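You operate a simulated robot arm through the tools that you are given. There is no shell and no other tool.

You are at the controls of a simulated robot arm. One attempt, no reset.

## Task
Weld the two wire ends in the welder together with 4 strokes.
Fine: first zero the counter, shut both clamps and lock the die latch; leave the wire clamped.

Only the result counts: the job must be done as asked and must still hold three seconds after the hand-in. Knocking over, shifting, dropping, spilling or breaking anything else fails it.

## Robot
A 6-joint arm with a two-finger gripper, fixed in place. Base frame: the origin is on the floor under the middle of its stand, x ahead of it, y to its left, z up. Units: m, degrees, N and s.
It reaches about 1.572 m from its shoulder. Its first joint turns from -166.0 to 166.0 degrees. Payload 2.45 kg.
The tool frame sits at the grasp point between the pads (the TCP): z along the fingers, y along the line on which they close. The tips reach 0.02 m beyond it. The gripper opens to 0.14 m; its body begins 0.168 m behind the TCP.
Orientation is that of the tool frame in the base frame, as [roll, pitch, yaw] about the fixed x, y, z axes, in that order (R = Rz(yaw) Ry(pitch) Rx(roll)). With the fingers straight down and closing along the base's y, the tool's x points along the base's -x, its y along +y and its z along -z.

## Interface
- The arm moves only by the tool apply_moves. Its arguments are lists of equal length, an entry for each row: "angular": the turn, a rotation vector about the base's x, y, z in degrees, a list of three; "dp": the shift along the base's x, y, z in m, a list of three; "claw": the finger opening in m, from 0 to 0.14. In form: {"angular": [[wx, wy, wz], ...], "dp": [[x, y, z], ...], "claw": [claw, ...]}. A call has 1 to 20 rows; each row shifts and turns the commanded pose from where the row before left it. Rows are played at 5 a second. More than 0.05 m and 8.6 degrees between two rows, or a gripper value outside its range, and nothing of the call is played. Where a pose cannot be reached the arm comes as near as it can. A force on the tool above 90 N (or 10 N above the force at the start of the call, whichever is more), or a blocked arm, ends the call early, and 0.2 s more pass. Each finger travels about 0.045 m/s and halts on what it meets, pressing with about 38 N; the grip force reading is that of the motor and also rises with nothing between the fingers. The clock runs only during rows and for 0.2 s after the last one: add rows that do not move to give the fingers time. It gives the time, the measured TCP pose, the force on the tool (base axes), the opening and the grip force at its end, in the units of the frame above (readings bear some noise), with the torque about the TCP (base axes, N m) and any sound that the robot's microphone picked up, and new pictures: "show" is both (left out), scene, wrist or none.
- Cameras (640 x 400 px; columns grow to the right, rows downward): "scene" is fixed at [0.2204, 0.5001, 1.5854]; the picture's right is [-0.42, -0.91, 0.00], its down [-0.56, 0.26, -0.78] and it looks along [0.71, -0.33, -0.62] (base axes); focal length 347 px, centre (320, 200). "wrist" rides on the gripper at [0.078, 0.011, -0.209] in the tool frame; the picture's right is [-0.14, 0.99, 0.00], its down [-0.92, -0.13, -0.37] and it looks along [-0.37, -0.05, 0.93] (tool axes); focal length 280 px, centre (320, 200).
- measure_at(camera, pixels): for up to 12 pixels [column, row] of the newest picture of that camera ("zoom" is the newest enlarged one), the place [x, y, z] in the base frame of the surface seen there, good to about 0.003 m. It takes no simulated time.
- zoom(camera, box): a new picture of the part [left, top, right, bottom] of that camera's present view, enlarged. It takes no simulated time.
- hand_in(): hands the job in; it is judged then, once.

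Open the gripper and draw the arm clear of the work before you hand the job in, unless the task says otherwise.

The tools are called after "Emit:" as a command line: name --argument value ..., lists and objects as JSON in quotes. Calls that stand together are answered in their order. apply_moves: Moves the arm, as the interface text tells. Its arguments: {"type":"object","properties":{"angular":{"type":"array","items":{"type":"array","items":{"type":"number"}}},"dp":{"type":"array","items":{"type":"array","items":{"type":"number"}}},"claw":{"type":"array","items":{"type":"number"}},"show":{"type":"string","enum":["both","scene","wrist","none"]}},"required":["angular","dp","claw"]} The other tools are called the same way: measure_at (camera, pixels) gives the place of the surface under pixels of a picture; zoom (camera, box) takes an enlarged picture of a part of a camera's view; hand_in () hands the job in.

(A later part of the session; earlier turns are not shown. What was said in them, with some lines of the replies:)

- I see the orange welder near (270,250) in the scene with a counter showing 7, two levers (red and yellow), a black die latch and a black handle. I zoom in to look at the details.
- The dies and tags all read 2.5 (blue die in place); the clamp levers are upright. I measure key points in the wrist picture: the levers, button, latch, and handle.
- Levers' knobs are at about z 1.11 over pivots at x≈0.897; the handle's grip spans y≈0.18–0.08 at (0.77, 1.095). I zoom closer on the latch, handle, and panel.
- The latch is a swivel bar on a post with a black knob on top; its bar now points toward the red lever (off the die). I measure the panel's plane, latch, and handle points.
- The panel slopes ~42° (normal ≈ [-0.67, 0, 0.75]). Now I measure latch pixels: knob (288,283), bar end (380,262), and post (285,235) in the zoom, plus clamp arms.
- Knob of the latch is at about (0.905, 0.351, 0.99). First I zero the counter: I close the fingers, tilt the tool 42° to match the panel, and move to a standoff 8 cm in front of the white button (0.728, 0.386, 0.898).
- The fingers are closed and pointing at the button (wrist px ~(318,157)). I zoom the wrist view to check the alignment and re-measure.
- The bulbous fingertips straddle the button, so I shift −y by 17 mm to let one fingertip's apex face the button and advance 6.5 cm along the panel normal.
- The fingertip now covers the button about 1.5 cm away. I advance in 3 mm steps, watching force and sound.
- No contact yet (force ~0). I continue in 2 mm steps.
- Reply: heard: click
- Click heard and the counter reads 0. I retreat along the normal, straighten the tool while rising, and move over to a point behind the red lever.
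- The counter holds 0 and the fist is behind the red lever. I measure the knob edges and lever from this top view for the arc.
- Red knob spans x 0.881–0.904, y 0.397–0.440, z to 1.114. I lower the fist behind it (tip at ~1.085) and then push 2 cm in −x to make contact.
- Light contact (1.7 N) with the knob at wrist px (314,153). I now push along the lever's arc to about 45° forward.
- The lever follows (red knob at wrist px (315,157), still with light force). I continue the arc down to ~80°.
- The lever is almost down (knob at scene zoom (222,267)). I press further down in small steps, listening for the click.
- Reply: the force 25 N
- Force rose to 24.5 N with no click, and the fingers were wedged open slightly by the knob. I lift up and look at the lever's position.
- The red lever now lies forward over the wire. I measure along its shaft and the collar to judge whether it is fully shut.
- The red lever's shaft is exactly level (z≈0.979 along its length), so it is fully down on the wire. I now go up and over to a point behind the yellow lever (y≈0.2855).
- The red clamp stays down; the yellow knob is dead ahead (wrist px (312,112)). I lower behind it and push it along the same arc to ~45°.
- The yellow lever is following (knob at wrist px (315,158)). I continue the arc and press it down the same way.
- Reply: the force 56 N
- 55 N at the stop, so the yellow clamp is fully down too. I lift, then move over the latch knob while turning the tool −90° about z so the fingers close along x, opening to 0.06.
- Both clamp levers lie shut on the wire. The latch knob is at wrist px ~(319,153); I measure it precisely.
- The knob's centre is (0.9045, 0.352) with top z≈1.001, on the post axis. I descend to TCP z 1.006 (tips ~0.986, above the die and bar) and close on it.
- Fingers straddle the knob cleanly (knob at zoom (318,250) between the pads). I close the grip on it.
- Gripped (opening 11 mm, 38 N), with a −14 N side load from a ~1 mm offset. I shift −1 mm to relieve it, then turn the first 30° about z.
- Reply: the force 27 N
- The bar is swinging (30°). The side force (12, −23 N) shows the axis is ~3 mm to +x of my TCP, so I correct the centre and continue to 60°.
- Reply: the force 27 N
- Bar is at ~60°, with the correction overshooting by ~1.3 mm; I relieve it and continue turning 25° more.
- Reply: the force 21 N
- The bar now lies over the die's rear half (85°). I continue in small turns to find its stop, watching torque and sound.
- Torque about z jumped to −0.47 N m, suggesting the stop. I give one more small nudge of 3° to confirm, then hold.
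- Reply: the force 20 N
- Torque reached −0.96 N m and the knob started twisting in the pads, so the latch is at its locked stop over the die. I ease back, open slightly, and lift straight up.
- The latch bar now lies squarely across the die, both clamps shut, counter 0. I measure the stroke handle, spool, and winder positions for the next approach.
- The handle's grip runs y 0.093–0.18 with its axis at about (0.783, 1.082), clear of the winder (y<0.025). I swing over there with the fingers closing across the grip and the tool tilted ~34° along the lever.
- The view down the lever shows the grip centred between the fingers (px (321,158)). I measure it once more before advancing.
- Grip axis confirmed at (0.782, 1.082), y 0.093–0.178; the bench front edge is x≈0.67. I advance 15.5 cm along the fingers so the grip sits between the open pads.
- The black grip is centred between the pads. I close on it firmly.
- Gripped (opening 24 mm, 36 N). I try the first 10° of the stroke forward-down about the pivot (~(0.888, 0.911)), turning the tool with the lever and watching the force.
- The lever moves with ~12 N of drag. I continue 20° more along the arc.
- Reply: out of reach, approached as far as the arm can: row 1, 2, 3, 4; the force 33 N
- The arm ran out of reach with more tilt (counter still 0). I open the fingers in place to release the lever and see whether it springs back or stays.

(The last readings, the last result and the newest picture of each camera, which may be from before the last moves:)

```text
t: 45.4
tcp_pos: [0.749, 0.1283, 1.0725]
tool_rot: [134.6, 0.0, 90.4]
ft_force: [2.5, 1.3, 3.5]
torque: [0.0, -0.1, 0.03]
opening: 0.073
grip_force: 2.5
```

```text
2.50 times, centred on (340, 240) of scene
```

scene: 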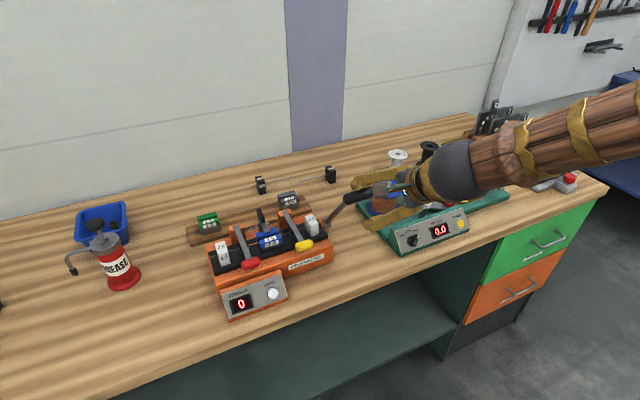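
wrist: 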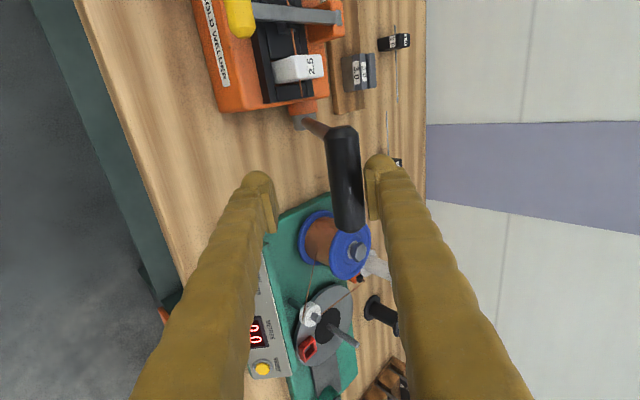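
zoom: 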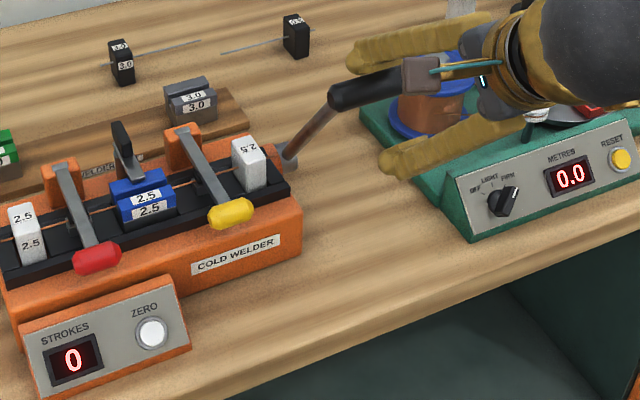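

The lever is spring-loaded: it returned up by itself and rests by the back finger (wrist zoom (380,220)). I back the open gripper off along its own axis.

Emit:
apply_moves --angular '[[0, 0, 0], [0, 0, 0]]' --dp '[[-0.02, 0, 0.02], [-0.02, 0, 0.02]]' --claw '[0.09, 0.09]'

Emit:
zoom --camera "wrist" --box '[220, 90, 420, 250]'

```text
t: 46.0
tcp_pos: [0.7082, 0.1298, 1.1144]
tool_rot: [134.8, 0.0, 90.2]
ft_force: [0.1, -0.5, 0.3]
torque: [-0.02, -0.01, 0.02]
opening: 0.0902
grip_force: 0.1
```

scene: 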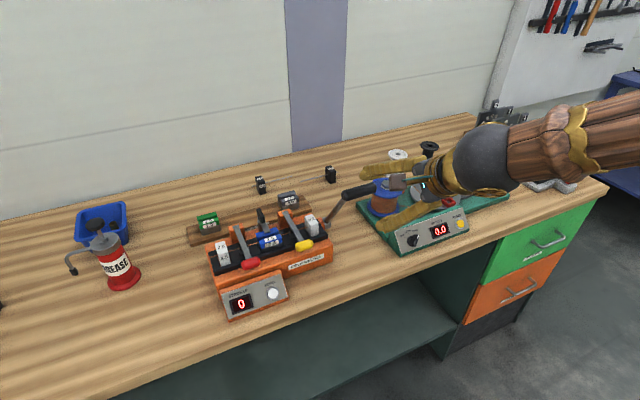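
wrist: 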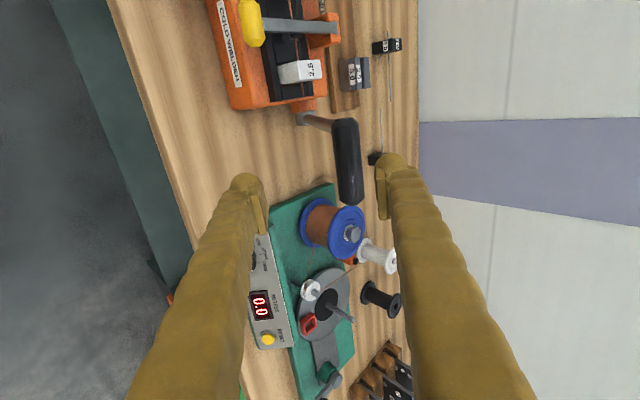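

```text
2.50 times, centred on (320, 170) of wrist
```

zoom: 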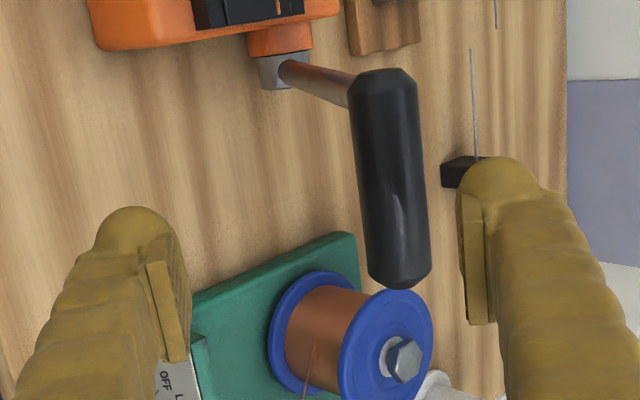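

The lever is free and back at rest, and command tracking is fine. I retreat, untilt, return to the normal yaw, close the fist, and move above/behind the handle to push it from the back-top instead.

Emit:
apply_moves --angular '[[0, 0, 0], [0, 0, 0], [0, 7.53, 0], [0, 7.53, 0], [0, 7.53, 0], [0, 7.53, 0], [0, 7.53, 0], [0, 7.53, 0], [0, 0, 7.5], [0, 0, 7.5], [0, 0, 7.5], [0, 0, 7.5], [0, 0, 7.5], [0, 0, 7.5], [0, 0, 7.5], [0, 0, 7.5], [0, 0, 7.5], [0, 0, 7.5], [0, 0, 7.5], [0, 0, 7.3]]' --dp '[[-0.02, 0, 0.03], [-0.02, 0, 0.03], [0, 0, 0.02], [0, 0, 0.02], [0, 0, 0.02], [0, 0, 0.02], [0, 0, 0.02], [0, 0, 0.02], [0.0143, 0.0004, 0], [0.0143, 0.0004, 0], [0.0143, 0.0004, 0], [0.0143, 0.0004, 0], [0.0143, 0.0004, 0], [0.0143, 0.0004, 0], [0.0143, 0.0004, 0], [0.0143, 0.0004, 0], [0.0143, 0.0004, 0], [0.0143, 0.0004, 0], [0.0143, 0.0004, 0], [0.0143, 0.0004, 0]]' --claw '[0.09, 0.09, 0.09, 0.09, 0.09, 0.06, 0.03, 0, 0, 0, 0, 0, 0, 0, 0, 0, 0, 0, 0, 0]'

Emit:
zoom --camera "scene" --box '[220, 130, 460, 290]'

```text
t: 50.2
tcp_pos: [0.8403, 0.1358, 1.2931]
tool_rot: [179.9, -0.2, -179.9]
ft_force: [0.0, 1.1, 0.8]
torque: [0.01, -0.02, -0.04]
opening: 0.0
grip_force: 29.2
```

scene: 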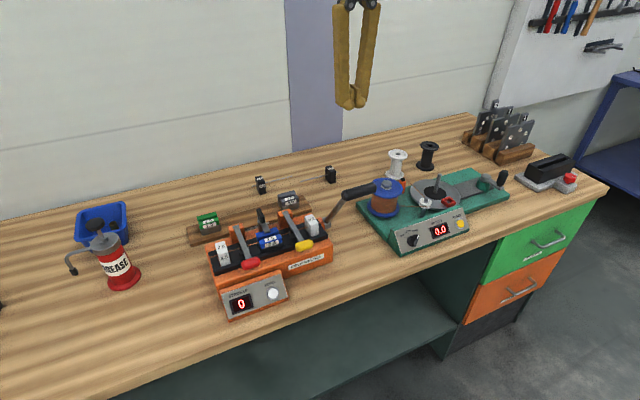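
wrist: 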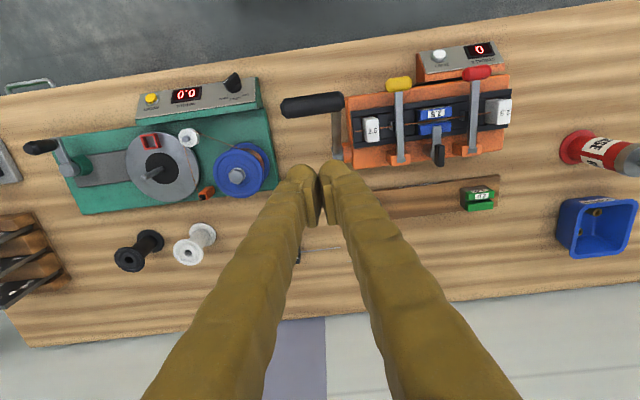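

```text
2.50 times, centred on (340, 210) of scene
```

zoom: 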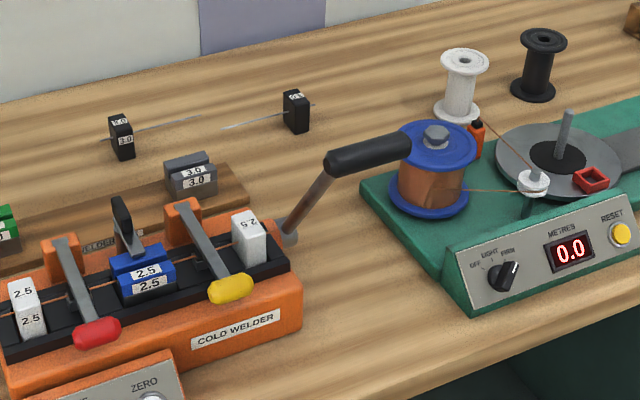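

Everything is undisturbed (counter 0). I lower the fist behind the grip and push it along its arc to ~50°.

Emit:
apply_moves --angular '[[0, 0, 0], [0, 0, 0], [0, 0, 0], [0, 0, 0], [0, 0, 0], [0, 0, 0], [0, 0, 0], [0, 0, 0], [0, 0, 0], [0, 0, 0]]' --dp '[[-0.004, -0.0014, -0.0463], [-0.004, -0.0014, -0.0463], [-0.004, -0.0014, -0.0463], [-0.004, -0.0014, -0.0463], [-0.0085, 0, -0.0051], [-0.0085, 0, -0.0051], [-0.0128, 0, -0.0067], [-0.0129, 0, -0.0068], [-0.0142, 0, -0.0105], [-0.0143, 0, -0.0106]]' --claw '[0, 0, 0, 0, 0, 0, 0, 0, 0, 0]'

Emit:
zoom --camera "scene" --box '[220, 130, 460, 290]'

```text
t: 52.4
tcp_pos: [0.7527, 0.1286, 1.0648]
tool_rot: [179.9, -0.1, -180.0]
ft_force: [4.3, 0.6, 6.0]
torque: [0.04, 0.03, 0.07]
opening: 0.0061
grip_force: 28.6
```

scene: 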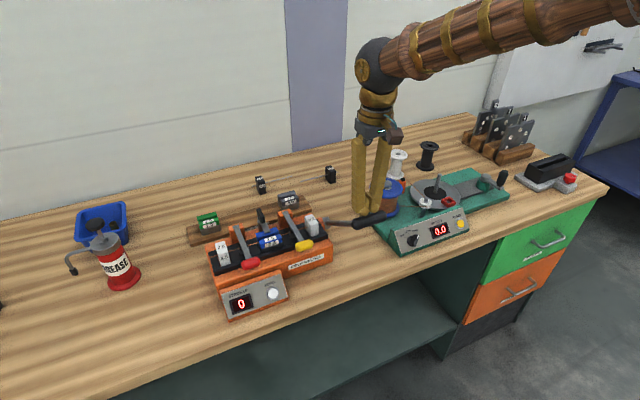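
wrist: 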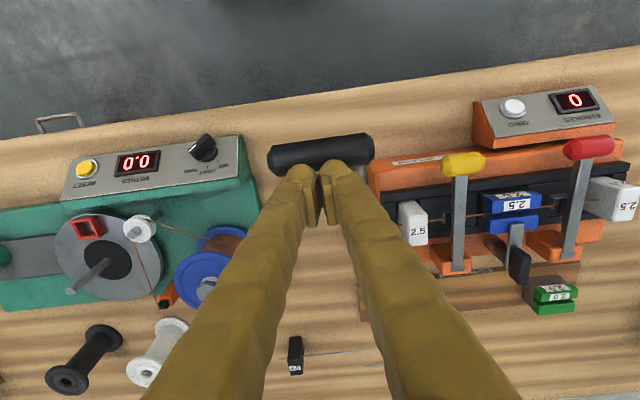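

```text
2.50 times, centred on (340, 210) of scene
```

zoom: 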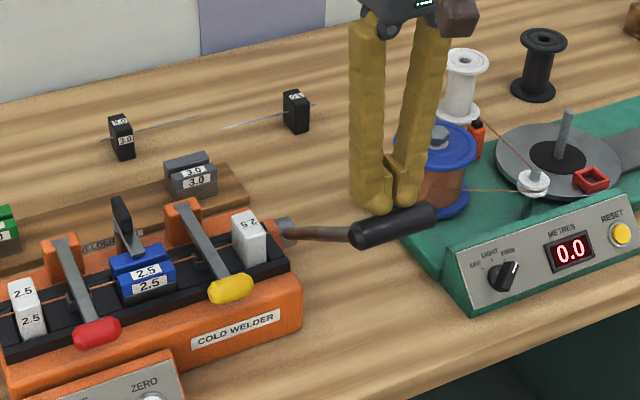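

The lever follows smoothly (force ~7 N), counter still 0. I continue the arc down to ~70°.

Emit:
apply_moves --angular '[[0, 0, 0], [0, 0, 0], [0, 0, 0], [0, 0, 0]]' --dp '[[-0.0122, 0, -0.0128], [-0.0122, 0, -0.0129], [-0.0098, 0, -0.0148], [-0.0097, 0, -0.0148]]' --claw '[0, 0, 0, 0]'

Emit:
zoom --camera "scene" --box '[220, 160, 460, 320]'

```text
t: 53.4
tcp_pos: [0.707, 0.1271, 1.0089]
tool_rot: [179.9, -0.1, 180.0]
ft_force: [5.8, 2.7, 8.8]
torque: [0.06, 0.04, 0.0]
opening: 0.006
grip_force: 29.4
```

scene: 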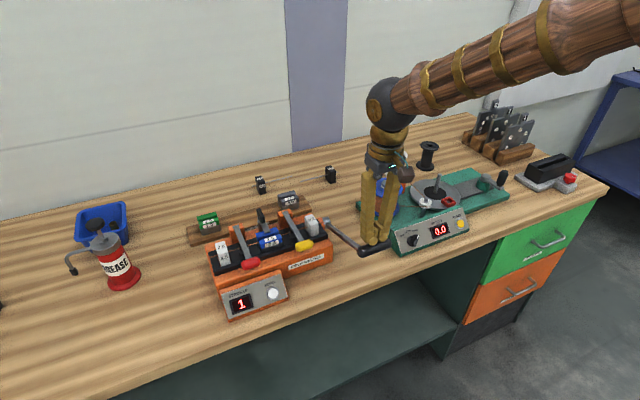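
wrist: 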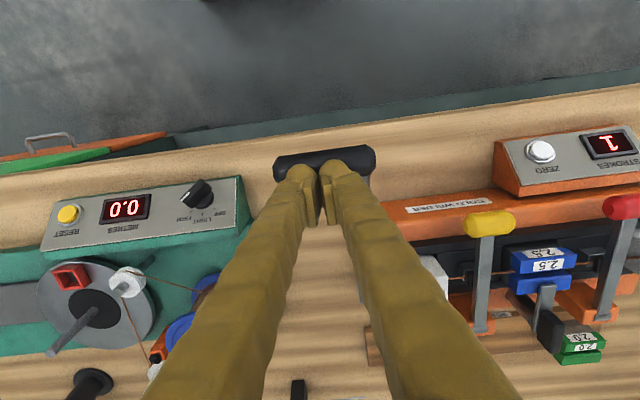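

```text
2.50 times, centred on (340, 240) of scene
```

zoom: 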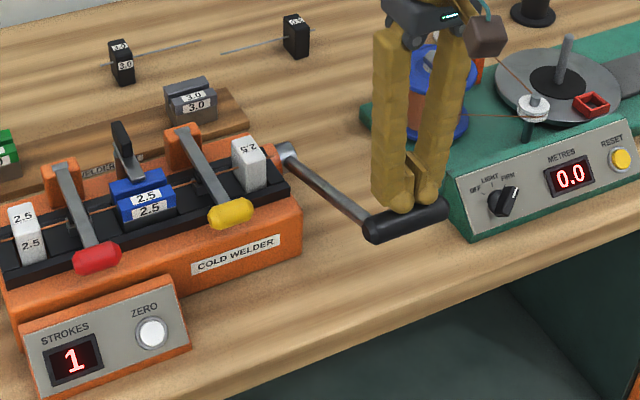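

The counter now reads 1 (wrist px (605,145)). I press a little deeper to check for the end stop so the stroke is complete.

Emit:
apply_moves --angular '[[0, 0, 0], [0, 0, 0]]' --dp '[[-0.0045, 0, -0.009], [-0.003, 0, -0.008]]' --claw '[0, 0]' --show "scene"

Emit:
zoom --camera "scene" --box '[220, 160, 460, 320]'

```text
t: 54.0
tcp_pos: [0.7012, 0.1275, 0.9938]
tool_rot: [179.8, 0.1, 180.0]
ft_force: [-1.6, 4.8, 56.5]
torque: [-0.01, 0.76, -0.14]
opening: 0.006
grip_force: 29.3
```

scene: 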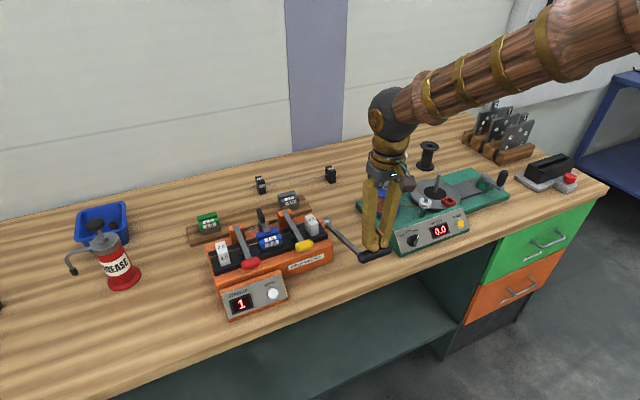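

```text
2.50 times, centred on (340, 240) of scene
```

zoom: 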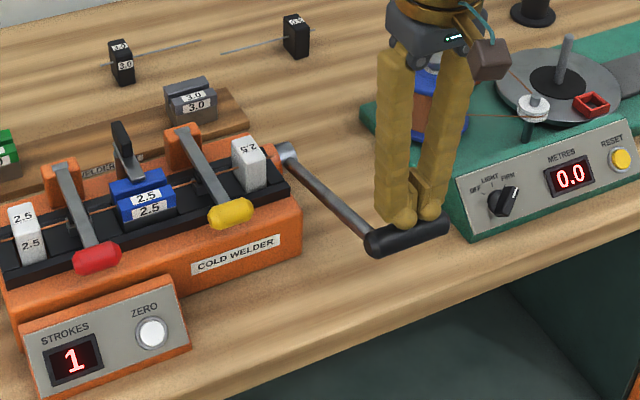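

The force jumped to 56 N: that's the end stop, with the counter at 1. I retrace the arc so the sprung lever comes fully back up to rest.

Emit:
apply_moves --angular '[[0, 0, 0], [0, 0, 0], [0, 0, 0], [0, 0, 0], [0, 0, 0], [0, 0, 0], [0, 0, 0], [0, 0, 0], [0, 0, 0], [0, 0, 0], [0, 0, 0], [0, 0, 0], [0, 0, 0]]' --dp '[[0.003, 0, 0.008], [0.0045, 0, 0.009], [0.0097, 0, 0.0148], [0.0098, 0, 0.0148], [0.0122, 0, 0.0129], [0.0122, 0, 0.0128], [0.0143, 0, 0.0106], [0.0142, 0, 0.0105], [0.0129, 0, 0.0068], [0.0128, 0, 0.0067], [0.0085, 0, 0.0051], [0.0085, 0, 0.0051], [0, 0, 0]]' --claw '[0, 0, 0, 0, 0, 0, 0, 0, 0, 0, 0, 0, 0]'

Emit:
zoom --camera "scene" --box '[220, 130, 460, 290]'

Emit:
zoom --camera "scene" --box '[200, 200, 340, 320]'

```text
t: 56.8
tcp_pos: [0.8228, 0.1291, 1.1101]
tool_rot: [180.0, -0.2, 180.0]
ft_force: [0.7, -0.3, -0.4]
torque: [0.0, 0.01, 0.01]
opening: 0.0001
grip_force: 29.1
```

scene: 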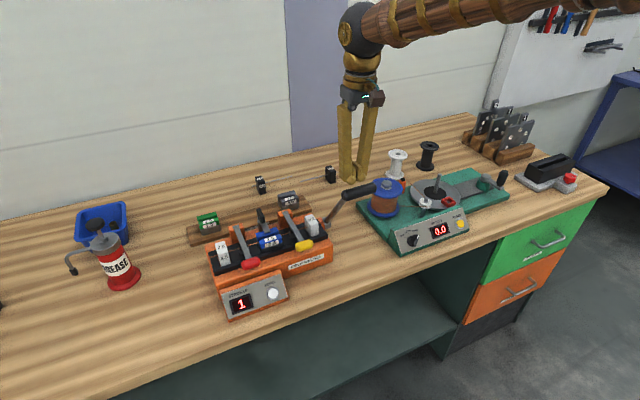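
wrist: 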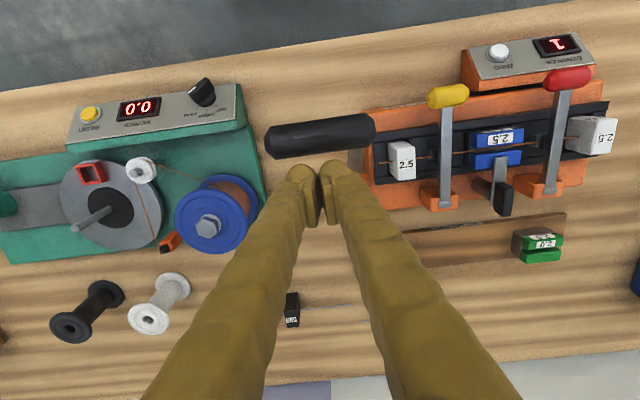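

```text
2.50 times, centred on (340, 210) of scene
```

zoom: 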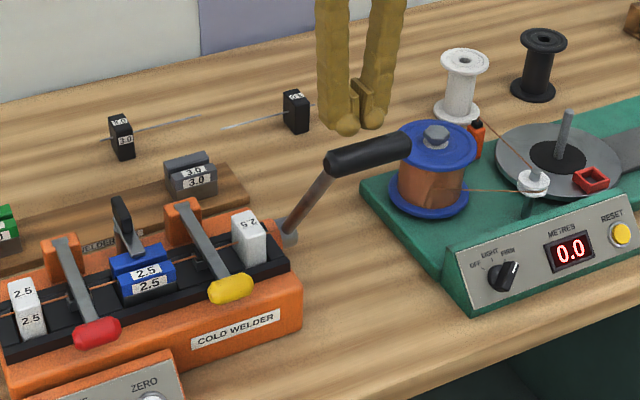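

```text
3.33 times, centred on (270, 260) of scene
```

zoom: 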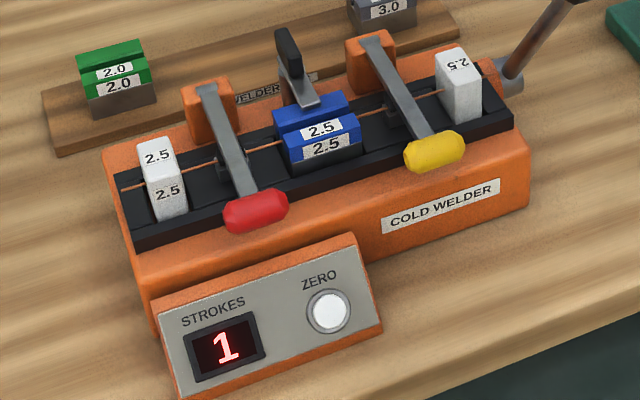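

Stroke 1 is complete; the lever is back at rest, clamps and latch held. I do the downstroke of stroke 2 along the same path.

Emit:
apply_moves --angular '[[0, 0, 0], [0, 0, 0], [0, 0, 0], [0, 0, 0], [0, 0, 0], [0, 0, 0], [0, 0, 0], [0, 0, 0], [0, 0, 0], [0, 0, 0], [0, 0, 0], [0, 0, 0]]' --dp '[[-0.0085, 0, -0.0051], [-0.0085, 0, -0.0051], [-0.0128, 0, -0.0067], [-0.0129, 0, -0.0068], [-0.0142, 0, -0.0105], [-0.0143, 0, -0.0106], [-0.0122, 0, -0.0128], [-0.0122, 0, -0.0129], [-0.0098, 0, -0.0148], [-0.0097, 0, -0.0148], [-0.0045, 0, -0.009], [-0.003, 0, -0.006]]' --claw '[0, 0, 0, 0, 0, 0, 0, 0, 0, 0, 0, 0]' --show "scene"

Emit:
zoom --camera "scene" --box '[220, 160, 460, 320]'

```text
t: 59.4
tcp_pos: [0.7019, 0.1277, 0.9947]
tool_rot: [179.8, 0.0, -180.0]
ft_force: [10.5, 7.9, 31.9]
torque: [0.09, 0.2, -0.16]
opening: 0.006
grip_force: 29.8
```

scene: 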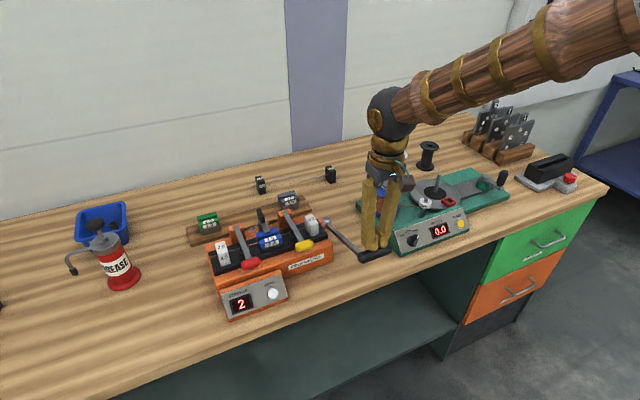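

```text
2.50 times, centred on (340, 240) of scene
```

zoom: 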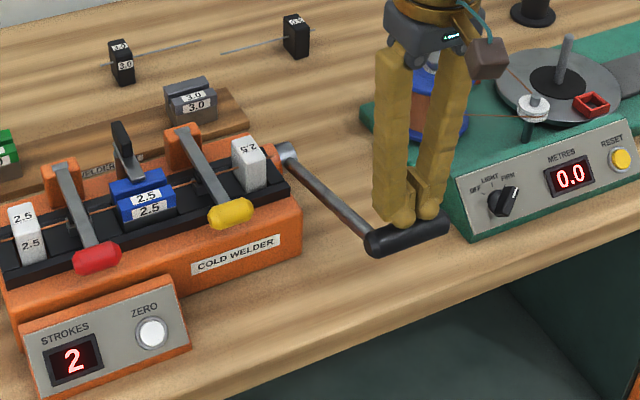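

The counter reads 2 with the lever at its stop (32 N). I retrace up to let the lever return to rest.

Emit:
apply_moves --angular '[[0, 0, 0], [0, 0, 0], [0, 0, 0], [0, 0, 0], [0, 0, 0], [0, 0, 0], [0, 0, 0], [0, 0, 0], [0, 0, 0], [0, 0, 0], [0, 0, 0], [0, 0, 0], [0, 0, 0]]' --dp '[[0.003, 0, 0.006], [0.0045, 0, 0.009], [0.0097, 0, 0.0148], [0.0098, 0, 0.0148], [0.0122, 0, 0.0129], [0.0122, 0, 0.0128], [0.0143, 0, 0.0106], [0.0142, 0, 0.0105], [0.0129, 0, 0.0068], [0.0128, 0, 0.0067], [0.0085, 0, 0.0051], [0.0085, 0, 0.0051], [0, 0, 0]]' --claw '[0, 0, 0, 0, 0, 0, 0, 0, 0, 0, 0, 0, 0]'

Emit:
zoom --camera "scene" --box '[200, 160, 420, 320]'

```text
t: 62.2
tcp_pos: [0.822, 0.1282, 1.1095]
tool_rot: [179.9, -0.2, -180.0]
ft_force: [0.2, -0.7, 0.4]
torque: [0.01, -0.01, 0.01]
opening: 0.0
grip_force: 29.6
```

scene: 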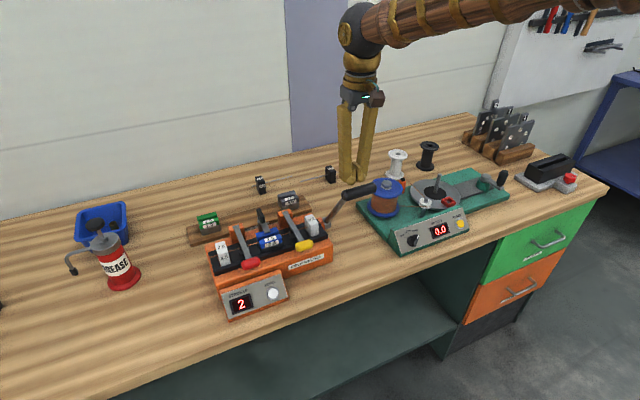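
wrist: 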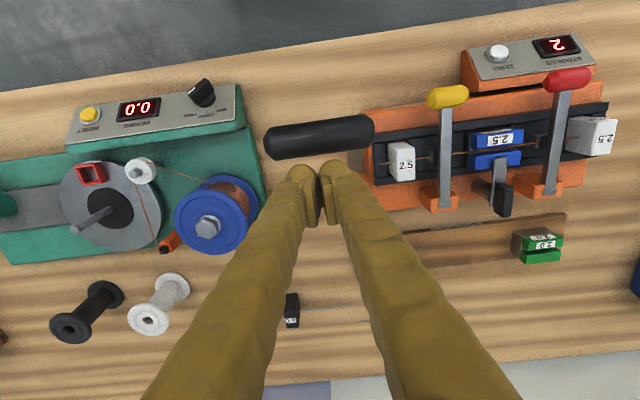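

```text
2.50 times, centred on (310, 240) of scene
```

zoom: 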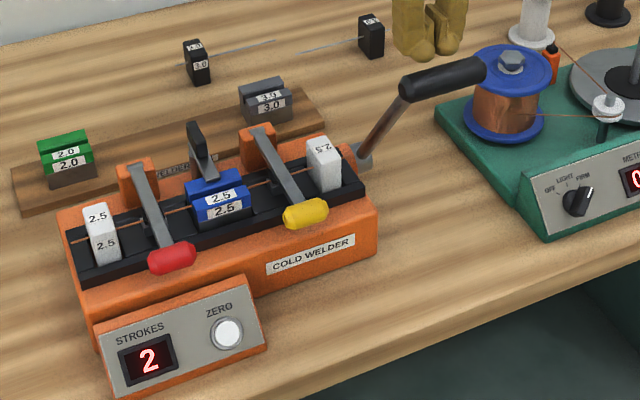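

The counter shows 2 and the lever is at rest. I perform the downstroke of stroke 3.

Emit:
apply_moves --angular '[[0, 0, 0], [0, 0, 0], [0, 0, 0], [0, 0, 0], [0, 0, 0], [0, 0, 0], [0, 0, 0], [0, 0, 0], [0, 0, 0], [0, 0, 0], [0, 0, 0], [0, 0, 0]]' --dp '[[-0.0085, 0, -0.0051], [-0.0085, 0, -0.0051], [-0.0128, 0, -0.0067], [-0.0129, 0, -0.0068], [-0.0142, 0, -0.0105], [-0.0143, 0, -0.0106], [-0.0122, 0, -0.0128], [-0.0122, 0, -0.0129], [-0.0098, 0, -0.0148], [-0.0097, 0, -0.0148], [-0.0045, 0, -0.009], [-0.003, 0, -0.006]]' --claw '[0, 0, 0, 0, 0, 0, 0, 0, 0, 0, 0, 0]' --show "scene"

Emit:
zoom --camera "scene" --box '[200, 160, 420, 320]'

```text
t: 64.8
tcp_pos: [0.7001, 0.1274, 0.9948]
tool_rot: [179.7, 0.1, 180.0]
ft_force: [9.3, -4.8, 26.0]
torque: [-0.16, 0.15, 0.03]
opening: 0.006
grip_force: 29.6
```

scene: 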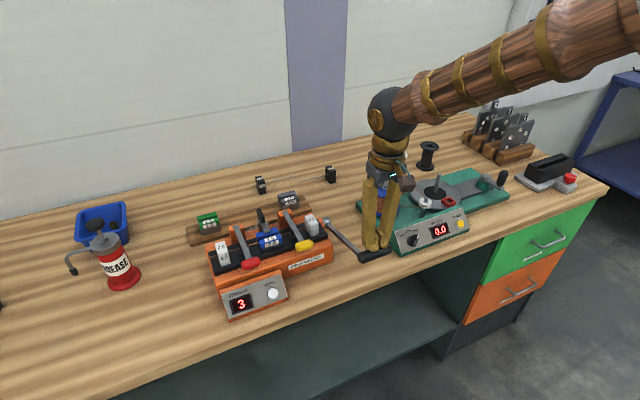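

```text
2.50 times, centred on (310, 240) of scene
```

zoom: 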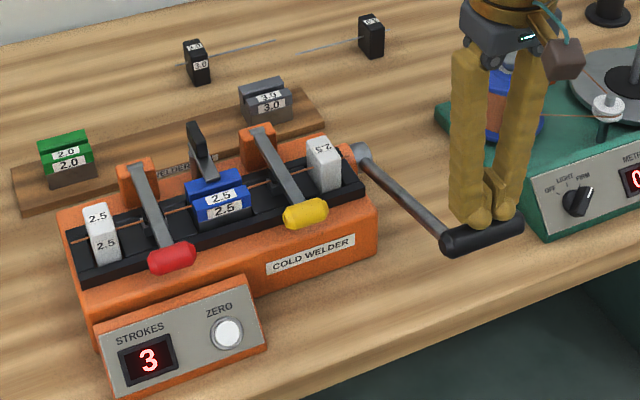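

The counter reads 3 at the bottom of the stroke. I retrace up again.

Emit:
apply_moves --angular '[[0, 0, 0], [0, 0, 0], [0, 0, 0], [0, 0, 0], [0, 0, 0], [0, 0, 0], [0, 0, 0], [0, 0, 0], [0, 0, 0], [0, 0, 0], [0, 0, 0], [0, 0, 0], [0, 0, 0]]' --dp '[[0.003, 0, 0.006], [0.0045, 0, 0.009], [0.0097, 0, 0.0148], [0.0098, 0, 0.0148], [0.0122, 0, 0.0129], [0.0122, 0, 0.0128], [0.0143, 0, 0.0106], [0.0142, 0, 0.0105], [0.0129, 0, 0.0068], [0.0128, 0, 0.0067], [0.0085, 0, 0.0051], [0.0085, 0, 0.0051], [0, 0, 0]]' --claw '[0, 0, 0, 0, 0, 0, 0, 0, 0, 0, 0, 0, 0]'

Emit:
zoom --camera "scene" --box '[200, 160, 420, 320]'

```text
t: 67.6
tcp_pos: [0.8236, 0.1308, 1.1081]
tool_rot: [179.9, -0.2, 180.0]
ft_force: [-0.7, -0.8, -1.0]
torque: [0.02, -0.01, -0.02]
opening: 0.0002
grip_force: 29.7
```

scene: 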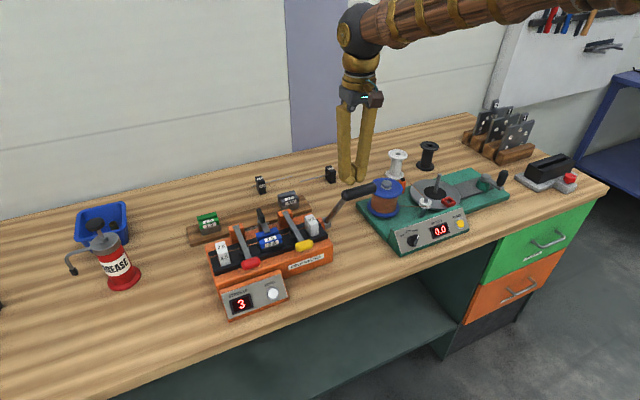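
wrist: 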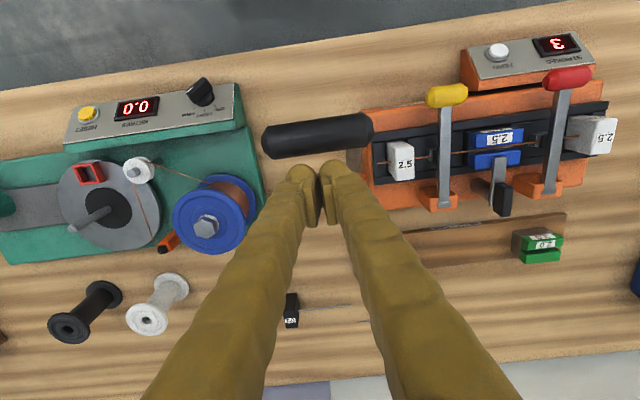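

```text
2.50 times, centred on (310, 240) of scene
```

zoom: 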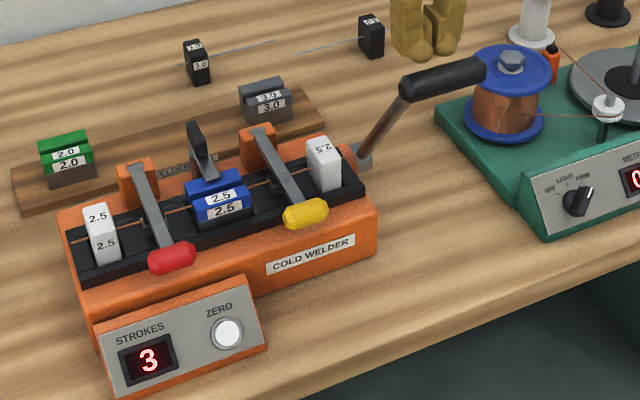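

Counter 3, lever at rest, latch and clamps unchanged. I perform the fourth and last downstroke.

Emit:
apply_moves --angular '[[0, 0, 0], [0, 0, 0], [0, 0, 0], [0, 0, 0], [0, 0, 0], [0, 0, 0], [0, 0, 0], [0, 0, 0], [0, 0, 0], [0, 0, 0], [0, 0, 0], [0, 0, 0]]' --dp '[[-0.0085, 0, -0.0051], [-0.0085, 0, -0.0051], [-0.0128, 0, -0.0067], [-0.0129, 0, -0.0068], [-0.0142, 0, -0.0105], [-0.0143, 0, -0.0106], [-0.0122, 0, -0.0128], [-0.0122, 0, -0.0129], [-0.0098, 0, -0.0148], [-0.0097, 0, -0.0148], [-0.0045, 0, -0.009], [-0.003, 0, -0.006]]' --claw '[0, 0, 0, 0, 0, 0, 0, 0, 0, 0, 0, 0]' --show "scene"

Emit:
zoom --camera "scene" --box '[200, 160, 420, 320]'

```text
t: 70.2
tcp_pos: [0.7005, 0.1271, 0.9938]
tool_rot: [179.8, 0.0, 180.0]
ft_force: [13.3, -4.7, 23.8]
torque: [-0.12, 0.06, 0.07]
opening: 0.0062
grip_force: 29.4
```

scene: 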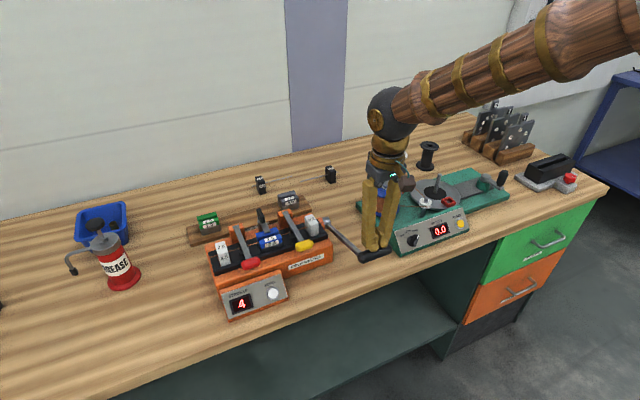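

```text
2.50 times, centred on (310, 240) of scene
```

zoom: 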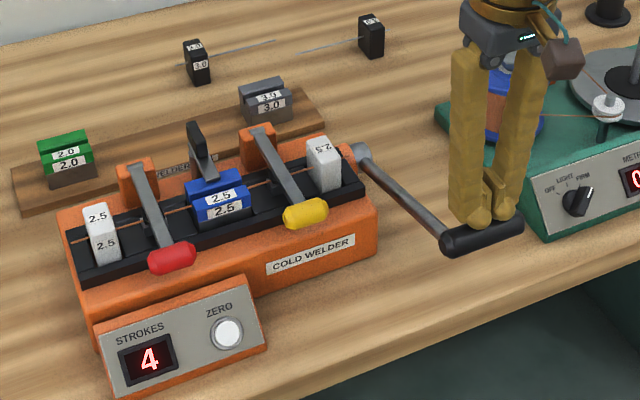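

The counter reads 4. I retrace up so the lever returns to rest, then lift the arm straight up well clear and open the gripper there.

Emit:
apply_moves --angular '[[0, 0, 0], [0, 0, 0], [0, 0, 0], [0, 0, 0], [0, 0, 0], [0, 0, 0], [0, 0, 0], [0, 0, 0], [0, 0, 0], [0, 0, 0], [0, 0, 0], [0, 0, 0], [0, 0, 0], [0, 0, 0], [0, 0, 0], [0, 0, 0], [0, 0, 0], [0, 0, 0]]' --dp '[[0.003, 0, 0.006], [0.0045, 0, 0.009], [0.0097, 0, 0.0148], [0.0098, 0, 0.0148], [0.0122, 0, 0.0129], [0.0122, 0, 0.0128], [0.0143, 0, 0.0106], [0.0142, 0, 0.0105], [0.0129, 0, 0.0068], [0.0128, 0, 0.0067], [0.0085, 0, 0.0051], [0.0085, 0, 0.0051], [0.004, 0, 0.045], [0, 0, 0.045], [0, 0, 0.045], [0, 0, 0.045], [0, 0, 0.045], [0, 0, 0]]' --claw '[0, 0, 0, 0, 0, 0, 0, 0, 0, 0, 0, 0, 0, 0, 0, 0, 0, 0]'

Emit:
zoom --camera "scene" --box '[200, 160, 420, 320]'

```text
t: 74.0
tcp_pos: [0.8234, 0.1331, 1.3315]
tool_rot: [179.9, -0.2, -180.0]
ft_force: [0.7, -0.4, 0.2]
torque: [-0.01, 0.0, -0.01]
opening: 0.0001
grip_force: 29.5
```

scene: 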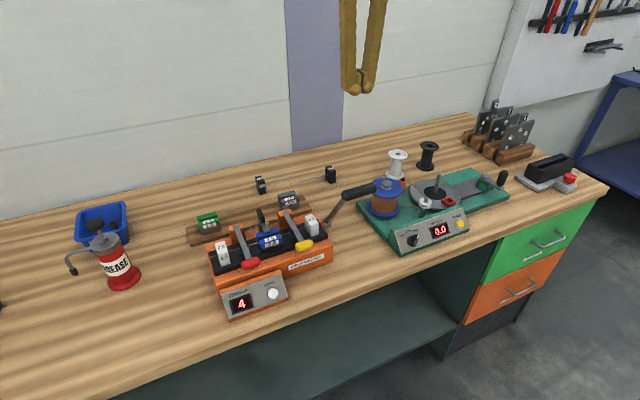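
wrist: 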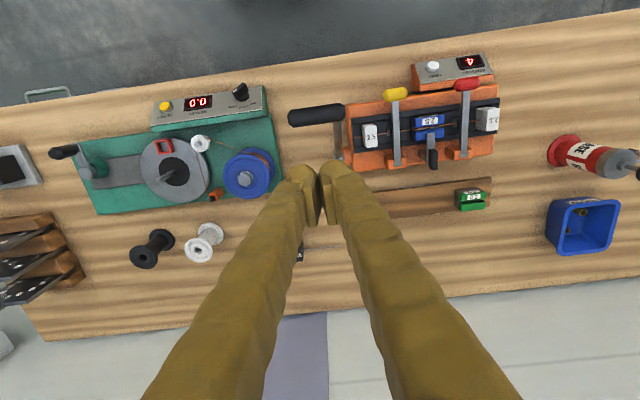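

```text
2.50 times, centred on (310, 240) of scene
```

zoom: 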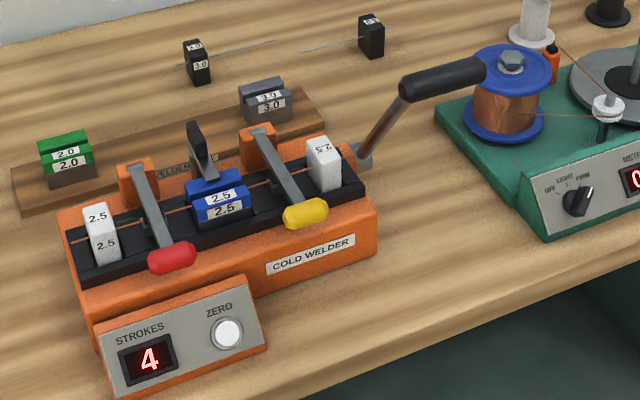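

Counter 4, lever at rest, clamps and latch still shut. I open the gripper up here, back off a bit, and take a last close look at the wire.

Emit:
apply_moves --angular '[[0, 0, 0], [0, 0, 0], [0, 0, 0], [0, 0, 0], [0, 0, 0], [0, 0, 0], [0, 0, 0], [0, 0, 0]]' --dp '[[0, 0.03, 0.02], [0, 0.04, 0.01], [0, 0.04, 0], [0, 0.04, 0], [0, 0.04, 0], [0, 0.03, 0], [0, 0, 0], [0, 0, 0]]' --claw '[0.05, 0.1, 0.12, 0.12, 0.12, 0.12, 0.12, 0.12]'

Emit:
zoom --camera "wrist" --box '[255, 60, 385, 150]'

Emit:
zoom --camera "scene" --box '[220, 210, 320, 280]'

```text
t: 75.8
tcp_pos: [0.8274, 0.3481, 1.3629]
tool_rot: [179.9, -0.2, 179.8]
ft_force: [0.2, 0.2, 0.0]
torque: [0.0, 0.0, 0.02]
opening: 0.1198
grip_force: 0.0
```

scene: 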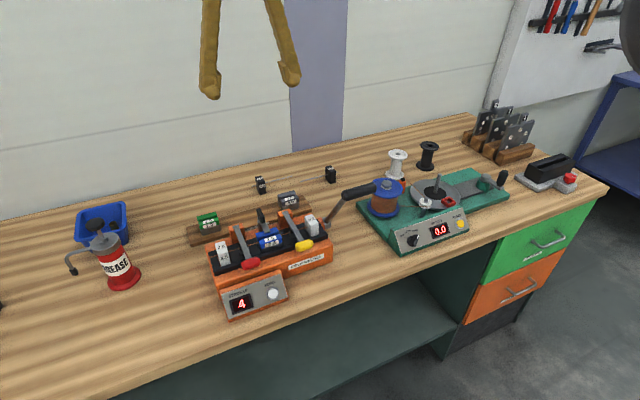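
wrist: 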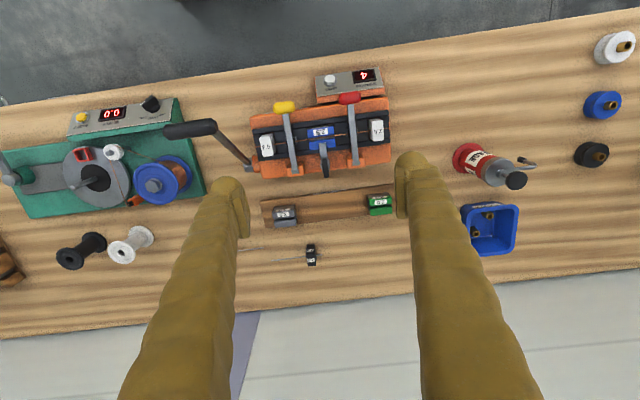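

```text
4.44 times, centred on (320, 105) of wrist
```

zoom: 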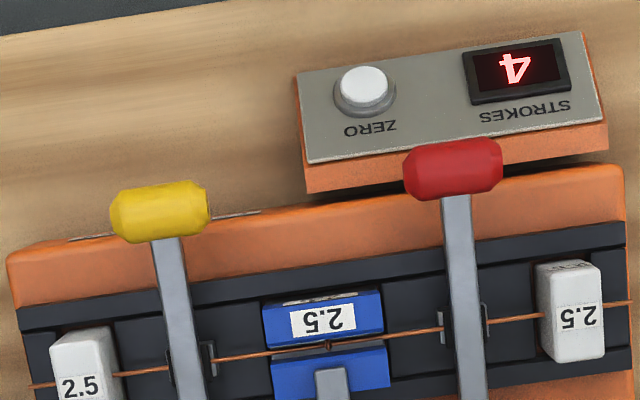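

```text
5.71 times, centred on (270, 245) of scene
```

zoom: 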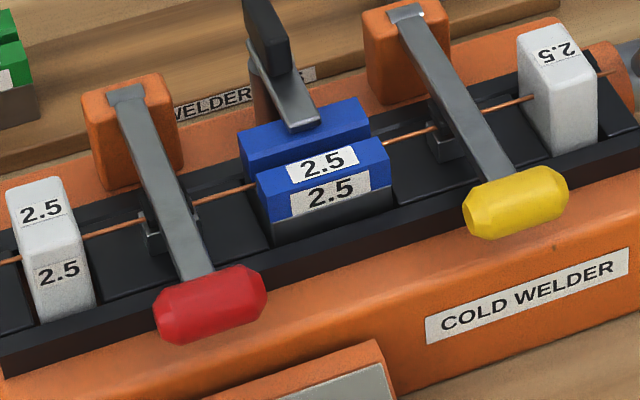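

The wire now shows a weld bead between the dies (wrist zoom (325,345)). The counter reads 4, both clamps and the latch are shut, the gripper is open, and the arm is well clear, so I hand in.

Emit:
hand_in

```text
The job is handed in.
```

The two wire ends are welded with exactly 4 strokes, and the job is handed in.

- **Setup:** I zeroed the counter first (it read 7), then shut both clamps and locked the die latch across the 2.5 die.
- **Strokes:** Each of the four went to the handle's end stop and back to rest, and the counter reads 4.
- **Weld:** The last close-up shows a bead where the wire ends meet between the dies.
- **Left as asked:** The wire is still clamped and the latch is still locked. The gripper is open and the arm is well above the welder.

Early on I gripped the handle and pulled it about 10°, but the arm could not reach further that way. I released it and it sprang back with the counter still at 0. I then pushed the handle from behind for all four strokes.

In the last pictures nothing else on the bench looks moved.
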